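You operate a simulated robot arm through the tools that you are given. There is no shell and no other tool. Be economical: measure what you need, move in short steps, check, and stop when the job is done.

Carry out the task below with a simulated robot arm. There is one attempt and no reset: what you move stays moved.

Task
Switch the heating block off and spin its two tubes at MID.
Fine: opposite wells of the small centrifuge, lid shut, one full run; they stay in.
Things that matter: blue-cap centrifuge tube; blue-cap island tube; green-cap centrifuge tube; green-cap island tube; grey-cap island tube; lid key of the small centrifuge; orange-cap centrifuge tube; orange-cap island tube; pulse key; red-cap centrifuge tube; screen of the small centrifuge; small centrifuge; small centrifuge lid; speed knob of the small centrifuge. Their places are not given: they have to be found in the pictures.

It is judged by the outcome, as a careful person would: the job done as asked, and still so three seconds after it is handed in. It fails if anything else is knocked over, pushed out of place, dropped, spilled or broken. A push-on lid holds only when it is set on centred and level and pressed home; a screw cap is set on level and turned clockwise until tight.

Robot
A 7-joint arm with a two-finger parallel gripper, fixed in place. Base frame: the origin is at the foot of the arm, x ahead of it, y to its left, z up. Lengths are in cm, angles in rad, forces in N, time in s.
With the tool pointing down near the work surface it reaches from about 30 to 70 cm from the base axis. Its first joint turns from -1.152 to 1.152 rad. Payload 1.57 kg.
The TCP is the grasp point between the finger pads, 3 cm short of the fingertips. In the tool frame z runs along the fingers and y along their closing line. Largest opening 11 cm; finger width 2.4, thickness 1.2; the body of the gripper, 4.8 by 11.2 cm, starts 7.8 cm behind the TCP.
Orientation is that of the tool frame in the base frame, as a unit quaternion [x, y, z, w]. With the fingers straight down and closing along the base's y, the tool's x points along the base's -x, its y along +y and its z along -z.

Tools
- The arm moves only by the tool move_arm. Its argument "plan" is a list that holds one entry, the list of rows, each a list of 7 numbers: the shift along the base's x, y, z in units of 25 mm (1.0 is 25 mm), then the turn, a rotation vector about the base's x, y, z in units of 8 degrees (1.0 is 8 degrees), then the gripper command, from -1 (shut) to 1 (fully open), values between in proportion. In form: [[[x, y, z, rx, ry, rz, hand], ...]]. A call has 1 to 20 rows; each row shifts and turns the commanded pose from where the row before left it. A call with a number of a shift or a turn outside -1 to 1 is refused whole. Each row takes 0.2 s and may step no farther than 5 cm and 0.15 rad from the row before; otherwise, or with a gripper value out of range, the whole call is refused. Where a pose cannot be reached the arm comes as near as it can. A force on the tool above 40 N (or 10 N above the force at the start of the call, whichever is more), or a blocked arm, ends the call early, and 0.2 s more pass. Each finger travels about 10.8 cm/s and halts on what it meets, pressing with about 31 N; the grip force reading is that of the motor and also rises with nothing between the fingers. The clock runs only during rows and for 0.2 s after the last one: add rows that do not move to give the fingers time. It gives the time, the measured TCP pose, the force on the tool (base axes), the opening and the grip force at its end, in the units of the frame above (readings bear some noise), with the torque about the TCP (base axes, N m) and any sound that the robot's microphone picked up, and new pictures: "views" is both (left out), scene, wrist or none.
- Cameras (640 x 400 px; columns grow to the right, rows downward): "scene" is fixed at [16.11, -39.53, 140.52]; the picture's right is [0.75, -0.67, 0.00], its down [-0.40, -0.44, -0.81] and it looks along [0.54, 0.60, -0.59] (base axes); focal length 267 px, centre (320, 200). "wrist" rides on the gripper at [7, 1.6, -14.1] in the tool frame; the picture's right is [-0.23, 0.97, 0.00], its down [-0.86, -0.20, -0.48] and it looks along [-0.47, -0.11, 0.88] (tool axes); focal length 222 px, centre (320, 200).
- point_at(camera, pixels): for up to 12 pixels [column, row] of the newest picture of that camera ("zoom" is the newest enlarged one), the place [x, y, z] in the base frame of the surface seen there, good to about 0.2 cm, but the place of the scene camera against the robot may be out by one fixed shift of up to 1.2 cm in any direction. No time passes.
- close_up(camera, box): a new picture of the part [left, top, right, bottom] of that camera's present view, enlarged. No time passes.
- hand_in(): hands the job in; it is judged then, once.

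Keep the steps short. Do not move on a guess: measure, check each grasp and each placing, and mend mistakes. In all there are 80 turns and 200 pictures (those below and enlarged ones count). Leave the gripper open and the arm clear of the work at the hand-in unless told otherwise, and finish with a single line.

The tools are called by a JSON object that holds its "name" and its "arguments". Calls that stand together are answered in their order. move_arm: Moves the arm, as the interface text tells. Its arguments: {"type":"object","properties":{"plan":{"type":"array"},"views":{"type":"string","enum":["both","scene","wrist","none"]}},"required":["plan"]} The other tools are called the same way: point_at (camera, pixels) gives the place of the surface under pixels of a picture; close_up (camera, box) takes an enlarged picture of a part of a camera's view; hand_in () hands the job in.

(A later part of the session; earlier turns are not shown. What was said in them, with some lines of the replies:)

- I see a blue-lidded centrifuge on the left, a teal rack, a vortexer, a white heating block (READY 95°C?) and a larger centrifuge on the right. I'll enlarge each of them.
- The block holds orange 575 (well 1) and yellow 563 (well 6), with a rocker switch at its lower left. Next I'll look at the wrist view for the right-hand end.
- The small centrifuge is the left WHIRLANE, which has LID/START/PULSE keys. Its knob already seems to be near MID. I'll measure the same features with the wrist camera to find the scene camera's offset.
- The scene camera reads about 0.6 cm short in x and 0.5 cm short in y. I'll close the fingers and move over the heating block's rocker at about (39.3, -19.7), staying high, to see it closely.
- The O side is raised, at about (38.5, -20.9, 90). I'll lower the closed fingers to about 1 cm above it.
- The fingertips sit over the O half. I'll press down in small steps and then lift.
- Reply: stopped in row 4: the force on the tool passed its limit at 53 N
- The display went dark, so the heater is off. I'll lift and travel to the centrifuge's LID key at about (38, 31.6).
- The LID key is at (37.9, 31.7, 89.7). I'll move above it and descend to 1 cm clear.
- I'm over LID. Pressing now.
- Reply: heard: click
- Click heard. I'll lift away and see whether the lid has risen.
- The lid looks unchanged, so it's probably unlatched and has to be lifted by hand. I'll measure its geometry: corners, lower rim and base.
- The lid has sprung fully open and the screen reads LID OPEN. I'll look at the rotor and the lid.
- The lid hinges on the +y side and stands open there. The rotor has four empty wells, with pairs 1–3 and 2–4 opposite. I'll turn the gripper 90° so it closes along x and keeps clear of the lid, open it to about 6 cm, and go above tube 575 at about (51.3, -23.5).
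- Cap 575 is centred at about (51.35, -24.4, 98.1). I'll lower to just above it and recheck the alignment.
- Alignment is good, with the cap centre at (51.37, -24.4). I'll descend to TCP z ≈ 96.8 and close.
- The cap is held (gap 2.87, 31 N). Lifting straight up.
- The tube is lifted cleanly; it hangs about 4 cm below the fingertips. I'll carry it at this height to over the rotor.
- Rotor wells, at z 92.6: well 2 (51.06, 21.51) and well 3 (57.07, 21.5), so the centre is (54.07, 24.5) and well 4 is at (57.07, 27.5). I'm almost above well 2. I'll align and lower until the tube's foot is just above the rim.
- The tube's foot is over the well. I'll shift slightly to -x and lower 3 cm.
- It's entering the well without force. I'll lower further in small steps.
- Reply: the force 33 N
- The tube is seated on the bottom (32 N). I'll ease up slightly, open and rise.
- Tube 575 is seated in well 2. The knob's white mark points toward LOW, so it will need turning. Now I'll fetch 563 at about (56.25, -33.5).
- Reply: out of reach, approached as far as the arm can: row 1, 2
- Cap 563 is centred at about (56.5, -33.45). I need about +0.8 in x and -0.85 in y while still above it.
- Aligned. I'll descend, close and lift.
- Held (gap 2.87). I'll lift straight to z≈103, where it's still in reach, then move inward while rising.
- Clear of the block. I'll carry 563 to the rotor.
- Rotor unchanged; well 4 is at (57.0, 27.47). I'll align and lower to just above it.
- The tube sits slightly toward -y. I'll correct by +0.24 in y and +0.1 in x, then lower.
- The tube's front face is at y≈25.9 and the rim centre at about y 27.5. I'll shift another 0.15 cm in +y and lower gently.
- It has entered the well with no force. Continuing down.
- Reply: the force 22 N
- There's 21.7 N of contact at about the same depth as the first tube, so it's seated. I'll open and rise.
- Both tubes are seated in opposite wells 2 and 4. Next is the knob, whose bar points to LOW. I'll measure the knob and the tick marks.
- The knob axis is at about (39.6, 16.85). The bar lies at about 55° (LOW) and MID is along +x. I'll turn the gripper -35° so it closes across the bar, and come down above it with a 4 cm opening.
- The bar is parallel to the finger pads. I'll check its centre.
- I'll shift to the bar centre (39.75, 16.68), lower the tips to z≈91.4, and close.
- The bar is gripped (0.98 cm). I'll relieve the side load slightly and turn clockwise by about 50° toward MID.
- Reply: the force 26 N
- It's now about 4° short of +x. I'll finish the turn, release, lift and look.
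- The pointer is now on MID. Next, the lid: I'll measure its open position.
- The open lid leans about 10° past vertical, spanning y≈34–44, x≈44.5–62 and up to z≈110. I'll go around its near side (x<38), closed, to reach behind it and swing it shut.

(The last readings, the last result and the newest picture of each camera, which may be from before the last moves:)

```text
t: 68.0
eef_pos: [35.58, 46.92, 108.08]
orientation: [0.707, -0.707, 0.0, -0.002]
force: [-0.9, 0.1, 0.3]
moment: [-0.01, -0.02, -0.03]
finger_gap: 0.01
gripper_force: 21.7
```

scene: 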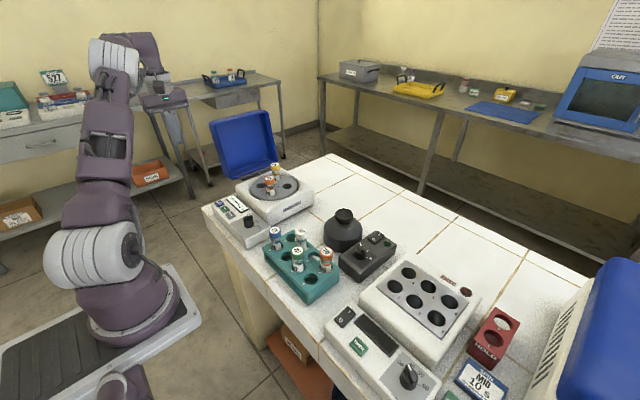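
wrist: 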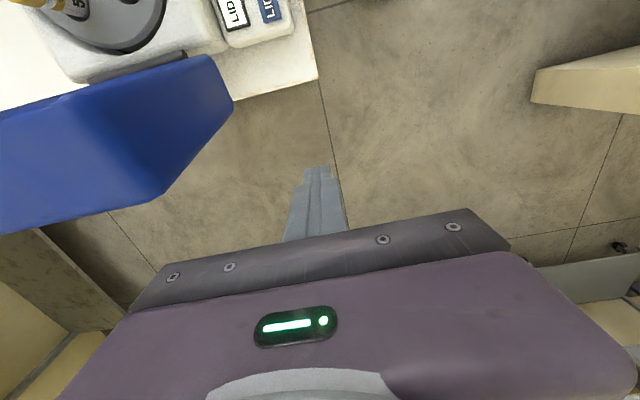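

I can see the lid's top and end. I'll measure its upper edges.

{"name": "point_at", "arguments": {"camera": "wrist", "pixels": [[208, 58], [232, 100], [166, 193], [100, 120], [20, 110], [60, 215], [150, 200], [220, 115], [190, 155]]}}

{"name": "point_at", "arguments": {"camera": "scene", "pixels": [[211, 122], [267, 111], [240, 116], [213, 126], [262, 114], [222, 178]]}}

```text
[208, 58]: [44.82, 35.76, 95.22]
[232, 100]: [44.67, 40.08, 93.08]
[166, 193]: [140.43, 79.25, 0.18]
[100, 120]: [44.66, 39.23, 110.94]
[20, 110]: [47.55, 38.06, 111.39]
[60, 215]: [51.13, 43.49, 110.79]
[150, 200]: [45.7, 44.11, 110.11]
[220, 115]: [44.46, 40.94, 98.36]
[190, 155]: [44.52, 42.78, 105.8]
```

```text
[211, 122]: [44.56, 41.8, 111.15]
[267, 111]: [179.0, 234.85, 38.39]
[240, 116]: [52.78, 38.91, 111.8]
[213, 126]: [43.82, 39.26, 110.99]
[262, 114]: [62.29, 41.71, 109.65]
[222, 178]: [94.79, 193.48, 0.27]
```

I'll lower to z≈103.5 behind the lid's back plane (y 47.2) and slide +x behind the near corner.

{"name": "move_arm", "arguments": {"plan": [[[0, 0.12, -0.9, 0, 0, 0, -1], [0, 0, -0.9, 0, 0, 0, -1], [0.8, 0, 0, 0, 0, 0, -1], [0.9, 0, 0, 0, 0, 0, -1], [0.9, 0, 0, 0, 0, 0, -1], [0.9, 0, 0, 0, 0, 0, -1], [0.6, 0, 0, 0, 0, 0, -1], [0, 0, 0, 0, 0, 0, -1]]], "views": "both"}}

{"name": "close_up", "arguments": {"camera": "scene", "box": [140, 60, 300, 210]}}

```text
t: 69.8
eef_pos: [42.79, 46.75, 102.84]
orientation: [0.709, -0.705, 0.003, 0.009]
force: [0.2, 0.0, 0.8]
moment: [-0.08, -0.01, 0.01]
finger_gap: 0.0
gripper_force: 21.1
out of reach, approached as far as the arm can: row 6, 7
```

scene: 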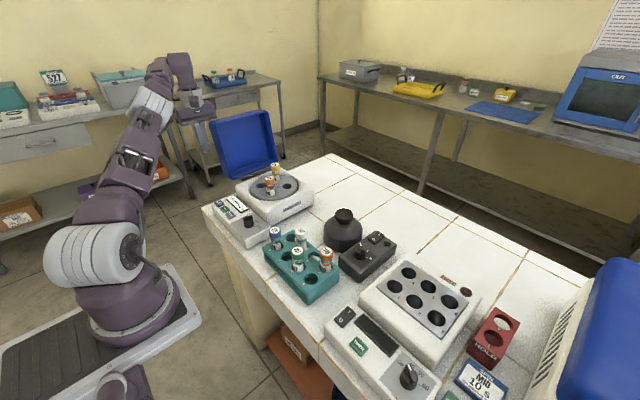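
wrist: 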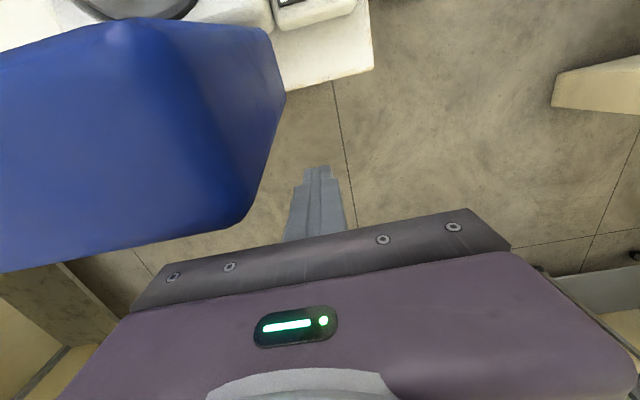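

```text
2.67 times, centred on (220, 135) of scene
```

zoom: 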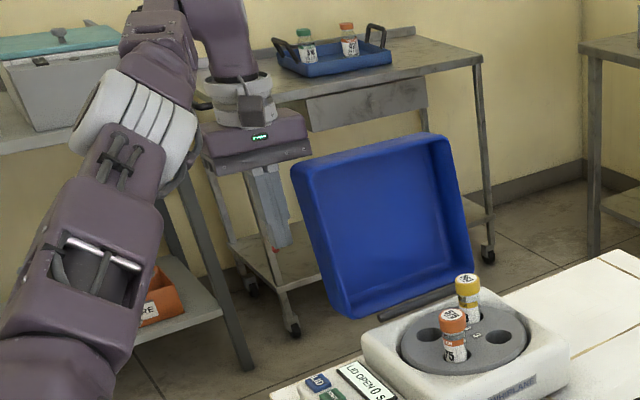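

That's out of reach with a vertical tool. I'll back off, return the yaw to 0 and tilt the fingers about 48° toward +x, so the wrist stays nearer the base.

{"name": "move_arm", "arguments": {"plan": [[[-0.9, 0.1, 0, 0, 0, 0, -1], [-0.9, 0.1, 0, 0, 0, -1, -1], [-0.9, 0, 0.3, 0, 0, -1, -1], [0, 0, 0.3, 0, 0, -1, -1], [0, 0, 0, 0, 0, -1, -1], [0, 0, 0, 0, 0, -1, -1], [0, 0, 0, 0, 0, -1, -1], [0, 0, 0, 0, 0, -1, -1], [0, 0, 0, 0, 0, -1, -1], [0, 0, 0, 0, 0, -1, -1], [0, 0, 0, 0, 0, -1, -1], [0, 0, 0, 0, 0, -1, -1], [0, 0, 0, 0, 0, -0.25, -1], [0, 0, 0, 0, -1, 0, -1], [0, 0, 0, 0, -1, 0, -1], [0, 0, 0, 0, -1, 0, -1], [0, 0, 0, 0, -1, 0, -1], [0, 0, 0, 0, -1, 0, -1], [0, 0, 0, 0, -1, 0, -1]]], "views": "both"}}

```text
t: 73.8
eef_pos: [36.78, 47.69, 104.88]
orientation: [0.0, 0.912, 0.001, 0.409]
force: [-0.4, -0.2, 0.1]
moment: [-0.01, -0.01, -0.01]
finger_gap: 0.0
gripper_force: 21.5
```

scene: 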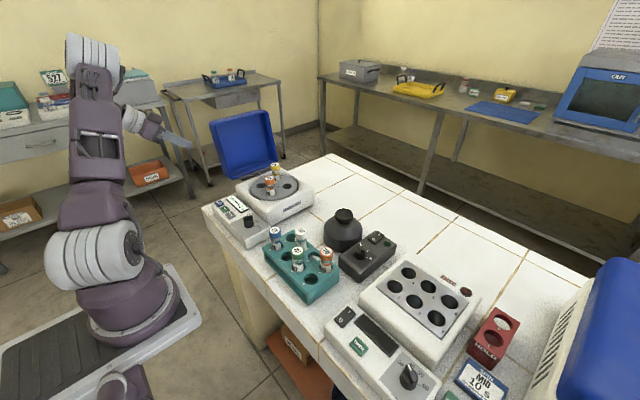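
wrist: 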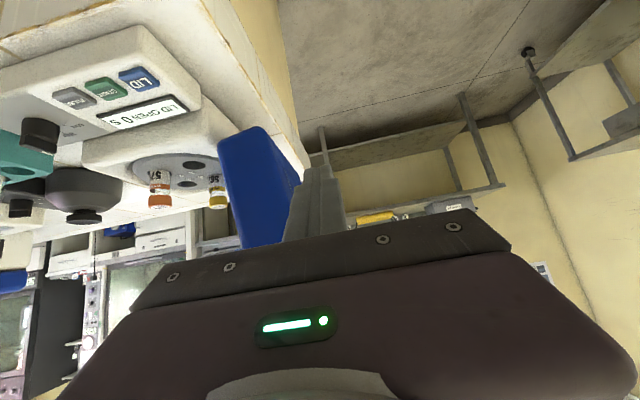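

That works. Sliding +x behind the lid.

{"name": "move_arm", "arguments": {"plan": [[[0.9, 0, 0, 0, 0, 0, -1], [0.9, 0, 0, 0, 0, 0, -1], [0.9, 0, 0, 0, 0, 0, -1], [0.9, 0, 0, 0, 0, 0, -1], [0.3, 0, 0, 0, 0, 0, -1], [0, 0, 0, 0, 0, 0, -1]]], "views": "both"}}

{"name": "close_up", "arguments": {"camera": "scene", "box": [160, 90, 288, 190]}}

```text
t: 75.2
eef_pos: [46.55, 47.57, 104.91]
orientation: [0.001, 0.913, -0.001, 0.408]
force: [-0.4, 0.2, -0.4]
moment: [0.02, -0.03, 0.02]
finger_gap: 0.0
gripper_force: 21.5
```

scene: 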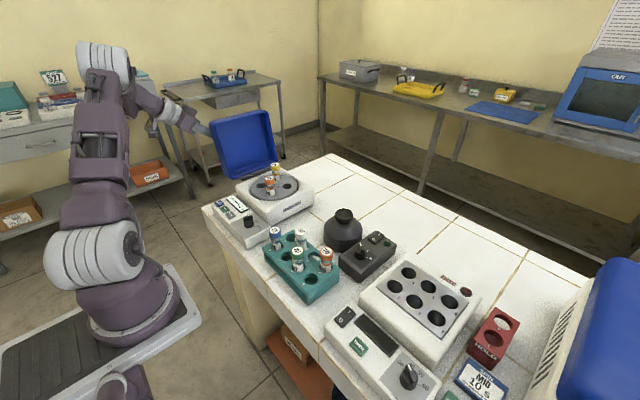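
wrist: 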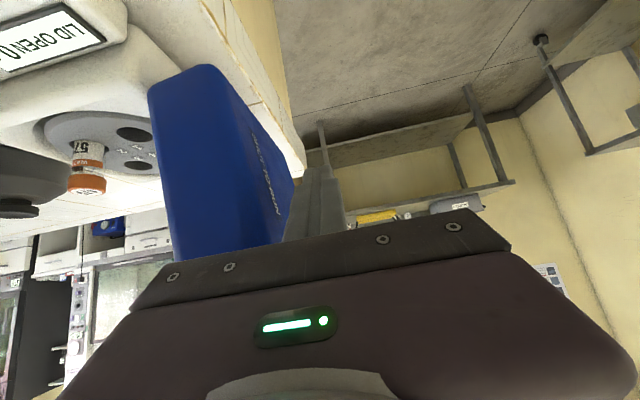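

```text
4.00 times, centred on (224, 140) of scene
```

zoom: 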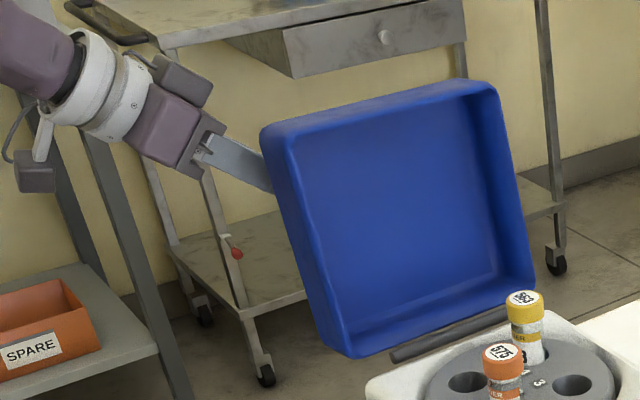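

The fingers are behind the lid. I'll push toward -y slowly.

{"name": "move_arm", "arguments": {"plan": [[[0, -0.6, 0, 0, 0, 0, -1], [0, -0.6, 0, 0, 0, 0, -1], [0, -0.6, 0, 0, 0, 0, -1], [0, -0.6, 0, 0, 0, 0, -1], [0, -0.6, 0, 0, 0, 0, -1], [0, 0, 0, 0, 0, 0, -1]]], "views": "scene"}}

{"name": "close_up", "arguments": {"camera": "scene", "box": [160, 90, 320, 215]}}

```text
t: 76.6
eef_pos: [46.61, 40.22, 105.0]
orientation: [0.001, 0.912, 0.001, 0.41]
force: [-0.4, 10.6, 15.1]
moment: [0.19, -0.23, 0.21]
finger_gap: 0.0
gripper_force: 21.2
```

scene: 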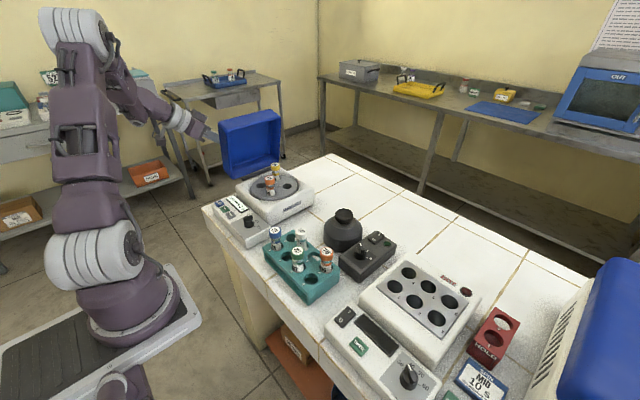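

```text
3.20 times, centred on (240, 152) of scene
```

zoom: 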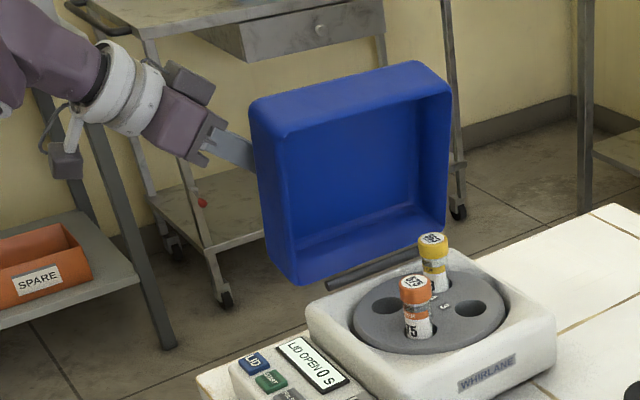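

The lid is turning. I'll keep pushing along the arc, over the top.

{"name": "move_arm", "arguments": {"plan": [[[0, -0.7, 0.5, 0, 0, 0, -1], [0, -0.7, 0.4, 0, 0, 0, -1], [0, -0.7, 0.2, 0, 0, 0, -1], [0, -0.7, 0, 0, 0, 0, -1], [0, 0, 0, 0, 0, 0, -1]]], "views": "none"}}

{"name": "close_up", "arguments": {"camera": "scene", "box": [160, 90, 320, 215]}}

```text
t: 77.8
eef_pos: [46.73, 32.95, 107.68]
orientation: [0.001, 0.913, 0.0, 0.409]
force: [0.4, 0.0, 0.6]
moment: [-0.01, 0.0, -0.02]
finger_gap: 0.0
gripper_force: 21.5
```

```text
3.20 times, centred on (240, 152) of scene
```

zoom: 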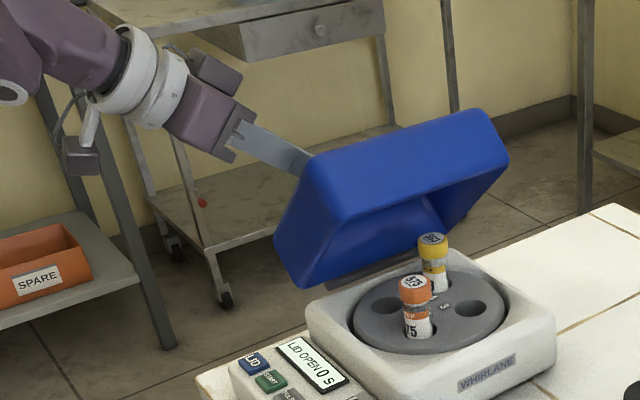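

{"name": "move_arm", "arguments": {"plan": [[[0, 0, 0, 0, 0, 0, -1], [0, 0, 0, 0, 0, 0, -1]]], "views": "none"}}

{"name": "close_up", "arguments": {"camera": "scene", "box": [160, 90, 320, 215]}}

```text
t: 78.4
eef_pos: [46.67, 33.23, 107.72]
orientation: [0.001, 0.913, 0.0, 0.408]
force: [-0.2, 0.9, -0.4]
moment: [-0.01, 0.01, 0.04]
finger_gap: 0.0
gripper_force: 21.1
```

```text
3.20 times, centred on (240, 152) of scene
```

zoom: 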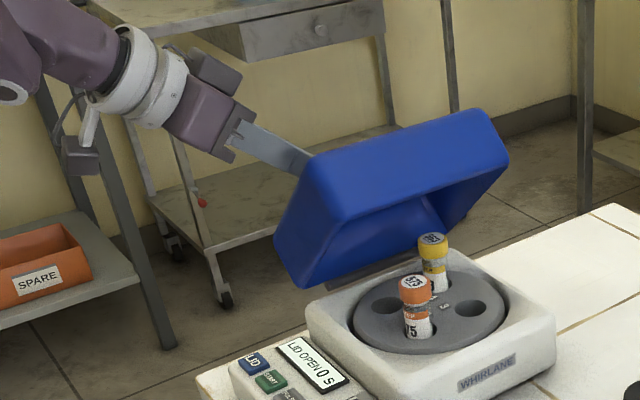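

The lid has a friction hinge and stays where it's left. I'll keep pushing it down along the arc.

{"name": "move_arm", "arguments": {"plan": [[[0, -0.8, -0.05, 0, 0, 0, -1], [0, -0.7, -0.15, 0, 0, 0, -1], [0, -0.7, -0.3, 0, 0, 0, -1], [0, -0.6, -0.4, 0, 0, 0, -1], [0, -0.5, -0.3, 0, 0, 0, -1], [0, 0, 0, 0, 0, 0, -1]]], "views": "none"}}

{"name": "close_up", "arguments": {"camera": "scene", "box": [160, 90, 320, 215]}}

```text
t: 79.8
eef_pos: [46.62, 24.89, 104.6]
orientation: [0.001, 0.913, 0.0, 0.408]
force: [0.2, 0.2, 0.8]
moment: [-0.01, -0.05, -0.01]
finger_gap: 0.0
gripper_force: 21.5
```

```text
3.20 times, centred on (240, 152) of scene
```

zoom: 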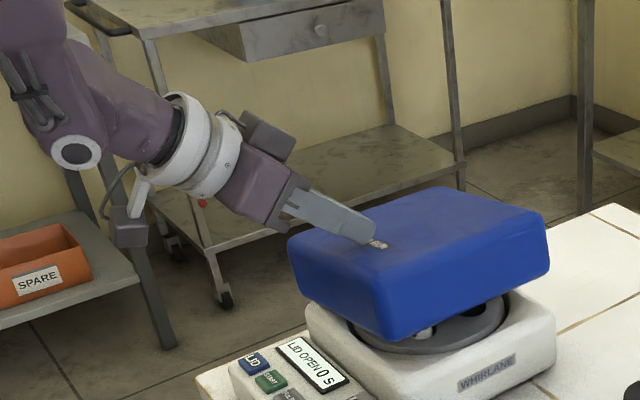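

Almost shut. I'll move toward the free edge and press down.

{"name": "move_arm", "arguments": {"plan": [[[0, -0.8, 0, 0, 0, 0, -1], [0.3, -0.8, -0.2, 0, 0, 0, -1], [0.3, 0, -0.2, 0, 0, 0, -1], [0, 0, -0.15, 0, 0, 0, -1], [0, 0, -0.15, 0, 0, 0, -1], [0, 0, 0, 0, 0, 0, -1]]], "views": "none"}}

{"name": "close_up", "arguments": {"camera": "scene", "box": [160, 90, 320, 215]}}

```text
t: 81.2
eef_pos: [48.05, 20.87, 103.0]
orientation: [0.001, 0.913, 0.0, 0.409]
force: [0.2, 0.1, -0.2]
moment: [0.02, 0.01, 0.04]
finger_gap: 0.0
gripper_force: 21.3
```

```text
3.20 times, centred on (240, 152) of scene
```

zoom: 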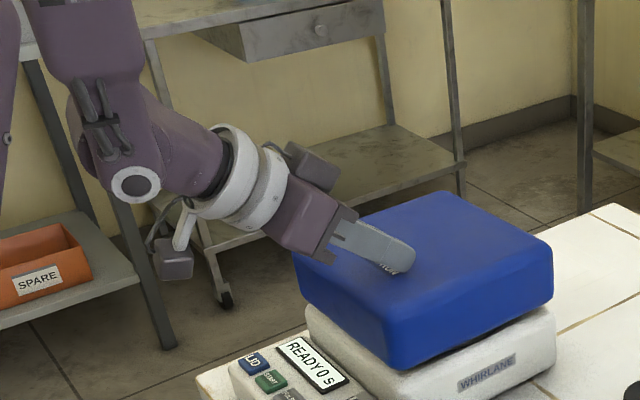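

The screen reads READY. I'll press a little more to be sure it's latched.

{"name": "move_arm", "arguments": {"plan": [[[0, 0, -0.12, 0, 0, 0, -1], [0, 0, -0.1, 0, 0, 0, -1], [0, 0, 0, 0, 0, 0, -1]]], "views": "none"}}

{"name": "close_up", "arguments": {"camera": "scene", "box": [200, 140, 328, 220]}}

```text
t: 82.0
eef_pos: [48.15, 20.91, 102.5]
orientation: [0.001, 0.912, -0.001, 0.409]
force: [-2.9, -3.3, 15.1]
moment: [-0.13, -0.09, 0.13]
finger_gap: 0.01
gripper_force: 21.2
```

```text
5.00 times, centred on (264, 180) of scene
```

zoom: 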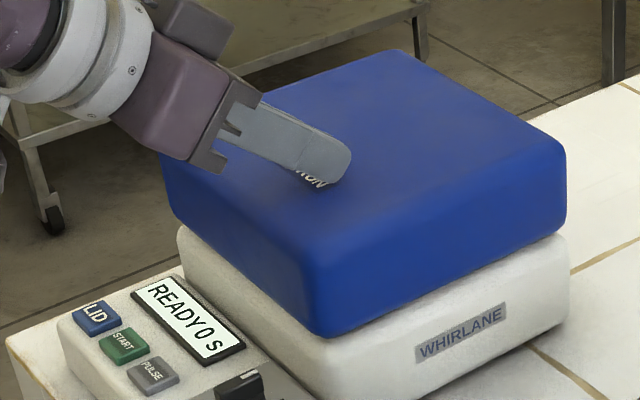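

The lid is shut and firm. I'll retreat, straighten the tool and hover over START (37.9, 27.84).

{"name": "move_arm", "arguments": {"plan": [[[0, 0, 0.9, 0, 0, 0, -1], [-0.5, 0, 1, 0, 0, 0, -1], [-0.9, 0.4, 0.2, 0, 1, 0, -1], [-0.9, 0.6, 0, 0, 1, 0, -1], [-0.9, 0.6, 0, 0, 1, 0, -1], [-0.9, 0.6, 0, 0, 1, 0, -1], [0, 0.55, 0, 0, 1, 0, -1], [0, 0, 0, 0, 1, 0, -1], [0, 0, -0.9, 0, 0, 0, -1], [0, 0, -0.9, 0, 0, 0, -1], [0, 0, 0, 0, 0, 0, -1]]], "views": "wrist"}}

{"name": "close_up", "arguments": {"camera": "wrist", "box": [230, 80, 430, 205]}}

```text
t: 84.4
eef_pos: [37.83, 27.72, 103.05]
orientation: [0.0, 1.0, 0.0, 0.002]
force: [-0.3, 0.3, 0.3]
moment: [0.01, -0.02, 0.0]
finger_gap: 0.01
gripper_force: 20.8
```

wrist: 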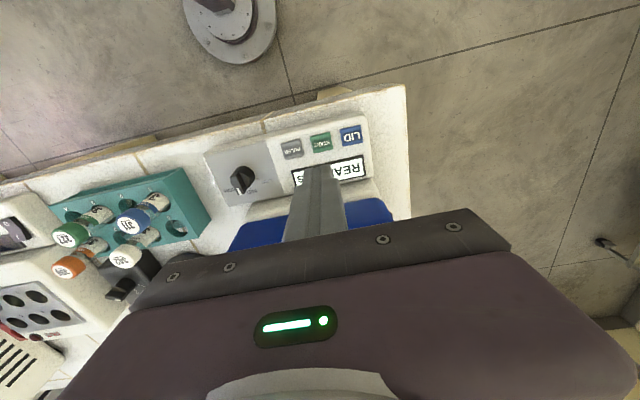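

```text
3.20 times, centred on (330, 142) of wrist
```

zoom: 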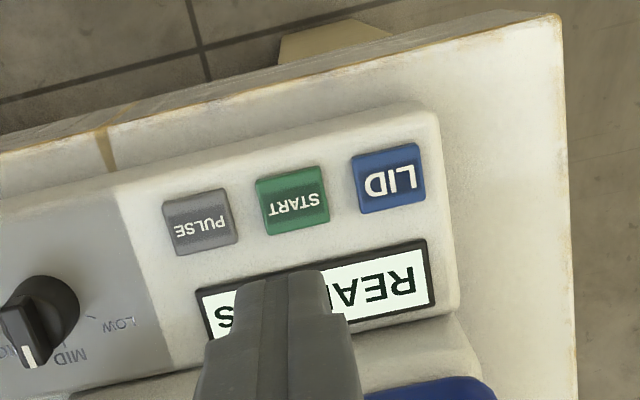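

The tool is over START. I'll descend and press.

{"name": "move_arm", "arguments": {"plan": [[[0.02, 0.04, -0.96, 0, 0, 0, -1], [0, 0, -0.96, 0, 0, 0, -1], [0, 0, -0.96, 0, 0, 0, -1], [0, 0, -0.9, 0, 0, 0, -1], [0, 0, -0.2, 0, 0, 0, -1], [0, 0, -0.15, 0, 0, 0, -1], [0, 0, -0.08, 0, 0, 0, -1]]], "views": "none"}}

{"name": "close_up", "arguments": {"camera": "scene", "box": [200, 140, 328, 220]}}

```text
t: 86.0
eef_pos: [37.87, 27.86, 92.61]
orientation: [0.0, 1.0, -0.001, 0.002]
force: [-0.2, 1.0, -0.4]
moment: [0.03, 0.04, 0.01]
finger_gap: 0.0
gripper_force: 21.3
```

```text
5.00 times, centred on (264, 180) of scene
```

zoom: 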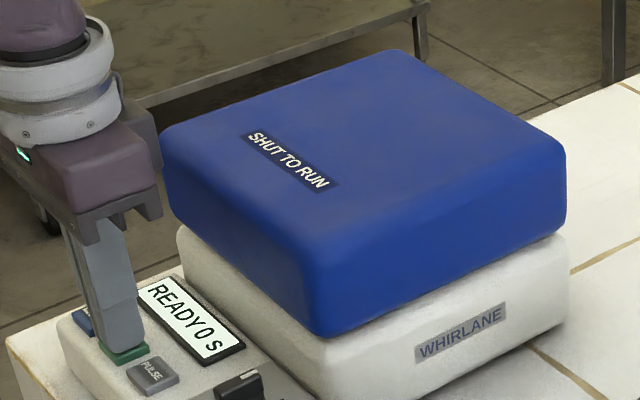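

No click yet. I'll press slightly deeper.

{"name": "move_arm", "arguments": {"plan": [[[0, 0, -0.06, 0, 0, 0, -1], [0, 0, -0.05, 0, 0, 0, -1]]], "views": "none"}}

{"name": "close_up", "arguments": {"camera": "scene", "box": [200, 140, 328, 220]}}

```text
t: 86.6
eef_pos: [37.86, 27.93, 92.42]
orientation: [0.0, 1.0, 0.0, 0.001]
force: [-0.1, -0.8, 2.5]
moment: [-0.03, 0.03, 0.02]
finger_gap: 0.0
gripper_force: 21.3
heard: click
```

```text
5.00 times, centred on (264, 180) of scene
```

zoom: 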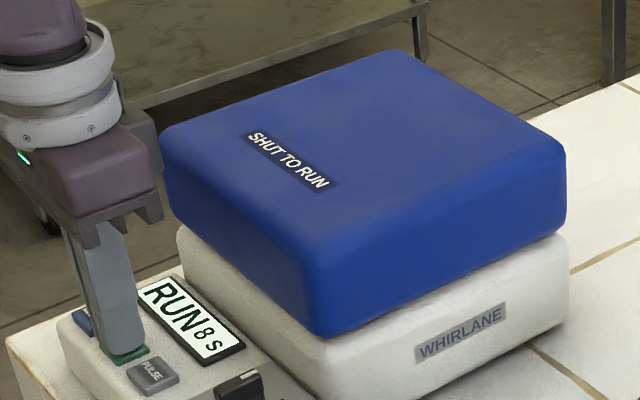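

It's running (RUN 8 s). I'll lift straight off, move clear, open the gripper and wait.

{"name": "move_arm", "arguments": {"plan": [[[0, 0, 0.6, 0, 0, 0, -1], [0, 0, 1, 0, 0, 0, -1], [0, 0, 1, 0, 0, 0, -1], [0, 0, 1, 0, 0, 0, -1], [-0.3, -0.3, 1, 0, 0, 0, -1], [-0.6, -0.6, 1, 0, 0, 0, 0], [-0.6, -0.6, 1, 0, 0, 0, 1], [0, 0, 0.6, 0, 0, 0, 1], [0, 0, 0, 0, 0, 0, 1], [0, 0, 0, 0, 0, 0, 1], [0, 0, 0, 0, 0, 0, 1], [0, 0, 0, 0, 0, 0, 1], [0, 0, 0, 0, 0, 0, 1], [0, 0, 0, 0, 0, 0, 1], [0, 0, 0, 0, 0, 0, 1], [0, 0, 0, 0, 0, 0, 1], [0, 0, 0, 0, 0, 0, 1], [0, 0, 0, 0, 0, 0, 1], [0, 0, 0, 0, 0, 0, 1], [0, 0, 0, 0, 0, 0, 1]]], "views": "none"}}

{"name": "close_up", "arguments": {"camera": "scene", "box": [200, 140, 328, 220]}}

{"name": "move_arm", "arguments": {"plan": [[[0, 0, 0, 0, 0, 0, 1], [0, 0, 0, 0, 0, 0, 1], [0, 0, 0, 0, 0, 0, 1], [0, 0, 0, 0, 0, 0, 1], [0, 0, 0, 0, 0, 0, 1], [0, 0, 0, 0, 0, 0, 1], [0, 0, 0, 0, 0, 0, 1], [0, 0, 0, 0, 0, 0, 1], [0, 0, 0, 0, 0, 0, 1], [0, 0, 0, 0, 0, 0, 1], [0, 0, 0, 0, 0, 0, 1], [0, 0, 0, 0, 0, 0, 1], [0, 0, 0, 0, 0, 0, 1], [0, 0, 0, 0, 0, 0, 1], [0, 0, 0, 0, 0, 0, 1], [0, 0, 0, 0, 0, 0, 1], [0, 0, 0, 0, 0, 0, 1], [0, 0, 0, 0, 0, 0, 1], [0, 0, 0, 0, 0, 0, 1], [0, 0, 0, 0, 0, 0, 1]]], "views": "none"}}

{"name": "close_up", "arguments": {"camera": "scene", "box": [200, 140, 328, 220]}}

```text
t: 90.8
eef_pos: [34.04, 24.12, 110.31]
orientation: [0.001, 1.0, -0.001, 0.002]
force: [-0.1, -1.1, 0.6]
moment: [-0.02, -0.02, 0.0]
finger_gap: 11.01
gripper_force: 0.0
```

```text
5.00 times, centred on (264, 180) of scene
```

zoom: 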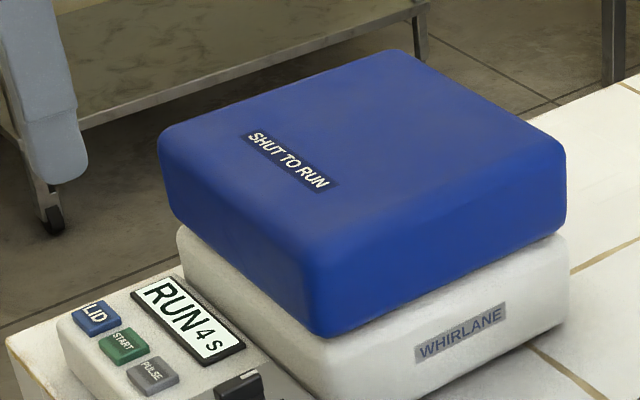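

```text
t: 95.0
eef_pos: [34.09, 24.09, 110.22]
orientation: [0.0, 1.0, -0.002, 0.002]
force: [0.2, 0.3, 1.0]
moment: [0.07, 0.02, 0.0]
finger_gap: 11.02
gripper_force: 0.1
```

```text
5.00 times, centred on (264, 180) of scene
```

zoom: 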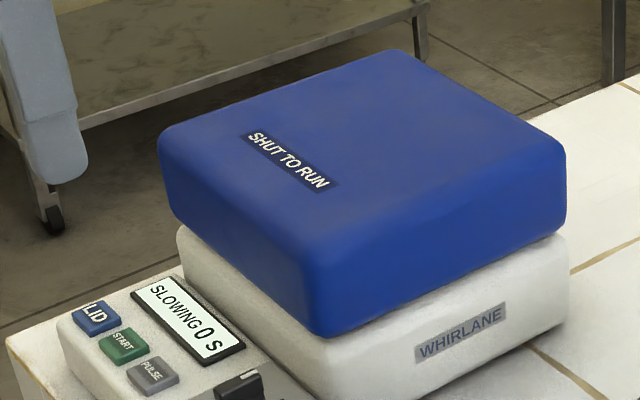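

The screen now says SLOWING. I'll wait until it stops while moving the arm back and clear.

{"name": "move_arm", "arguments": {"plan": [[[-0.3, -0.3, 0.8, 0, 0, 0, 1], [-0.3, -0.3, 0.8, 0, 0, 0, 1], [-0.3, -0.3, 0.8, 0, 0, 0, 1], [0, 0, 0, 0, 0, 0, 1], [0, 0, 0, 0, 0, 0, 1], [0, 0, 0, 0, 0, 0, 1], [0, 0, 0, 0, 0, 0, 1], [0, 0, 0, 0, 0, 0, 1], [0, 0, 0, 0, 0, 0, 1], [0, 0, 0, 0, 0, 0, 1], [0, 0, 0, 0, 0, 0, 1], [0, 0, 0, 0, 0, 0, 1], [0, 0, 0, 0, 0, 0, 1], [0, 0, 0, 0, 0, 0, 1], [0, 0, 0, 0, 0, 0, 1], [0, 0, 0, 0, 0, 0, 1], [0, 0, 0, 0, 0, 0, 1], [0, 0, 0, 0, 0, 0, 1], [0, 0, 0, 0, 0, 0, 1], [0, 0, 0, 0, 0, 0, 1]]], "views": "both"}}

{"name": "close_up", "arguments": {"camera": "scene", "box": [200, 150, 328, 230]}}

{"name": "close_up", "arguments": {"camera": "scene", "box": [240, 200, 480, 390]}}

```text
t: 99.2
eef_pos: [31.64, 21.9, 116.3]
orientation: [0.001, 1.0, -0.001, 0.002]
force: [0.1, -0.1, 0.5]
moment: [0.01, 0.02, -0.03]
finger_gap: 11.01
gripper_force: 0.0
```

scene: 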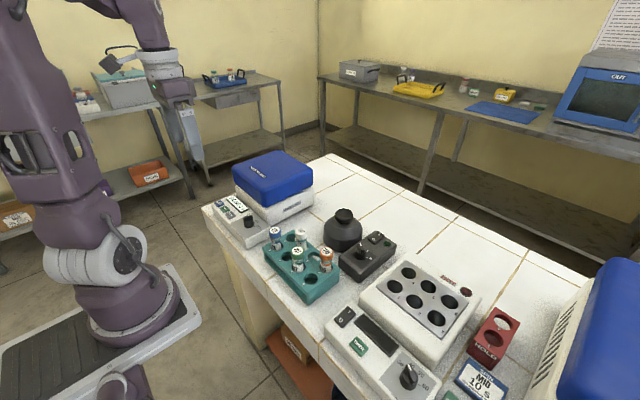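
wrist: 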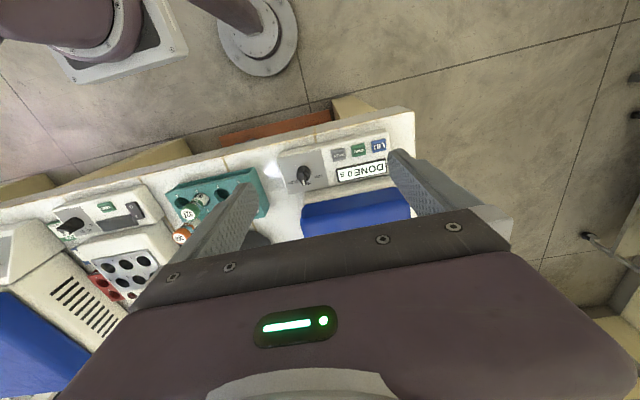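

```text
5.00 times, centred on (264, 190) of scene
```

zoom: 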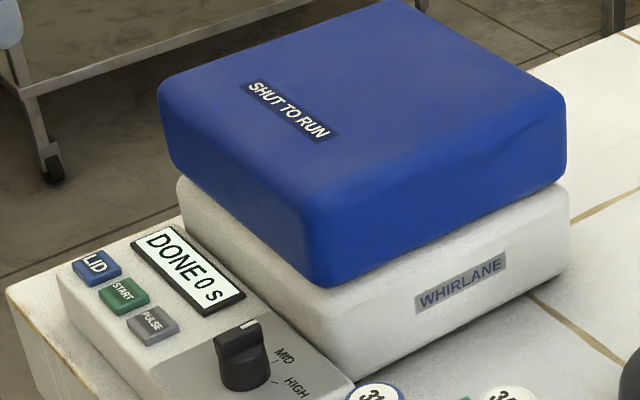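

```text
2.11 times, centred on (360, 295) of scene
```

zoom: 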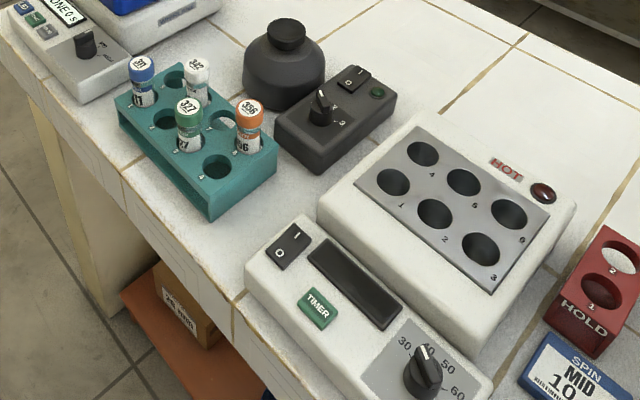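

The screen reads DONE, the lid is shut, the knob is on MID and the heating block is dark. The rest of the bench is undisturbed, the gripper is open and the arm is clear, so I'll hand in.

{"name": "hand_in", "arguments": {}}

```text
The job is handed in.
```

The heating block is off, and its tubes 575 and 563 had one full run at MID in opposite wells 2 and 4 of the small centrifuge, where they remain with the lid shut.
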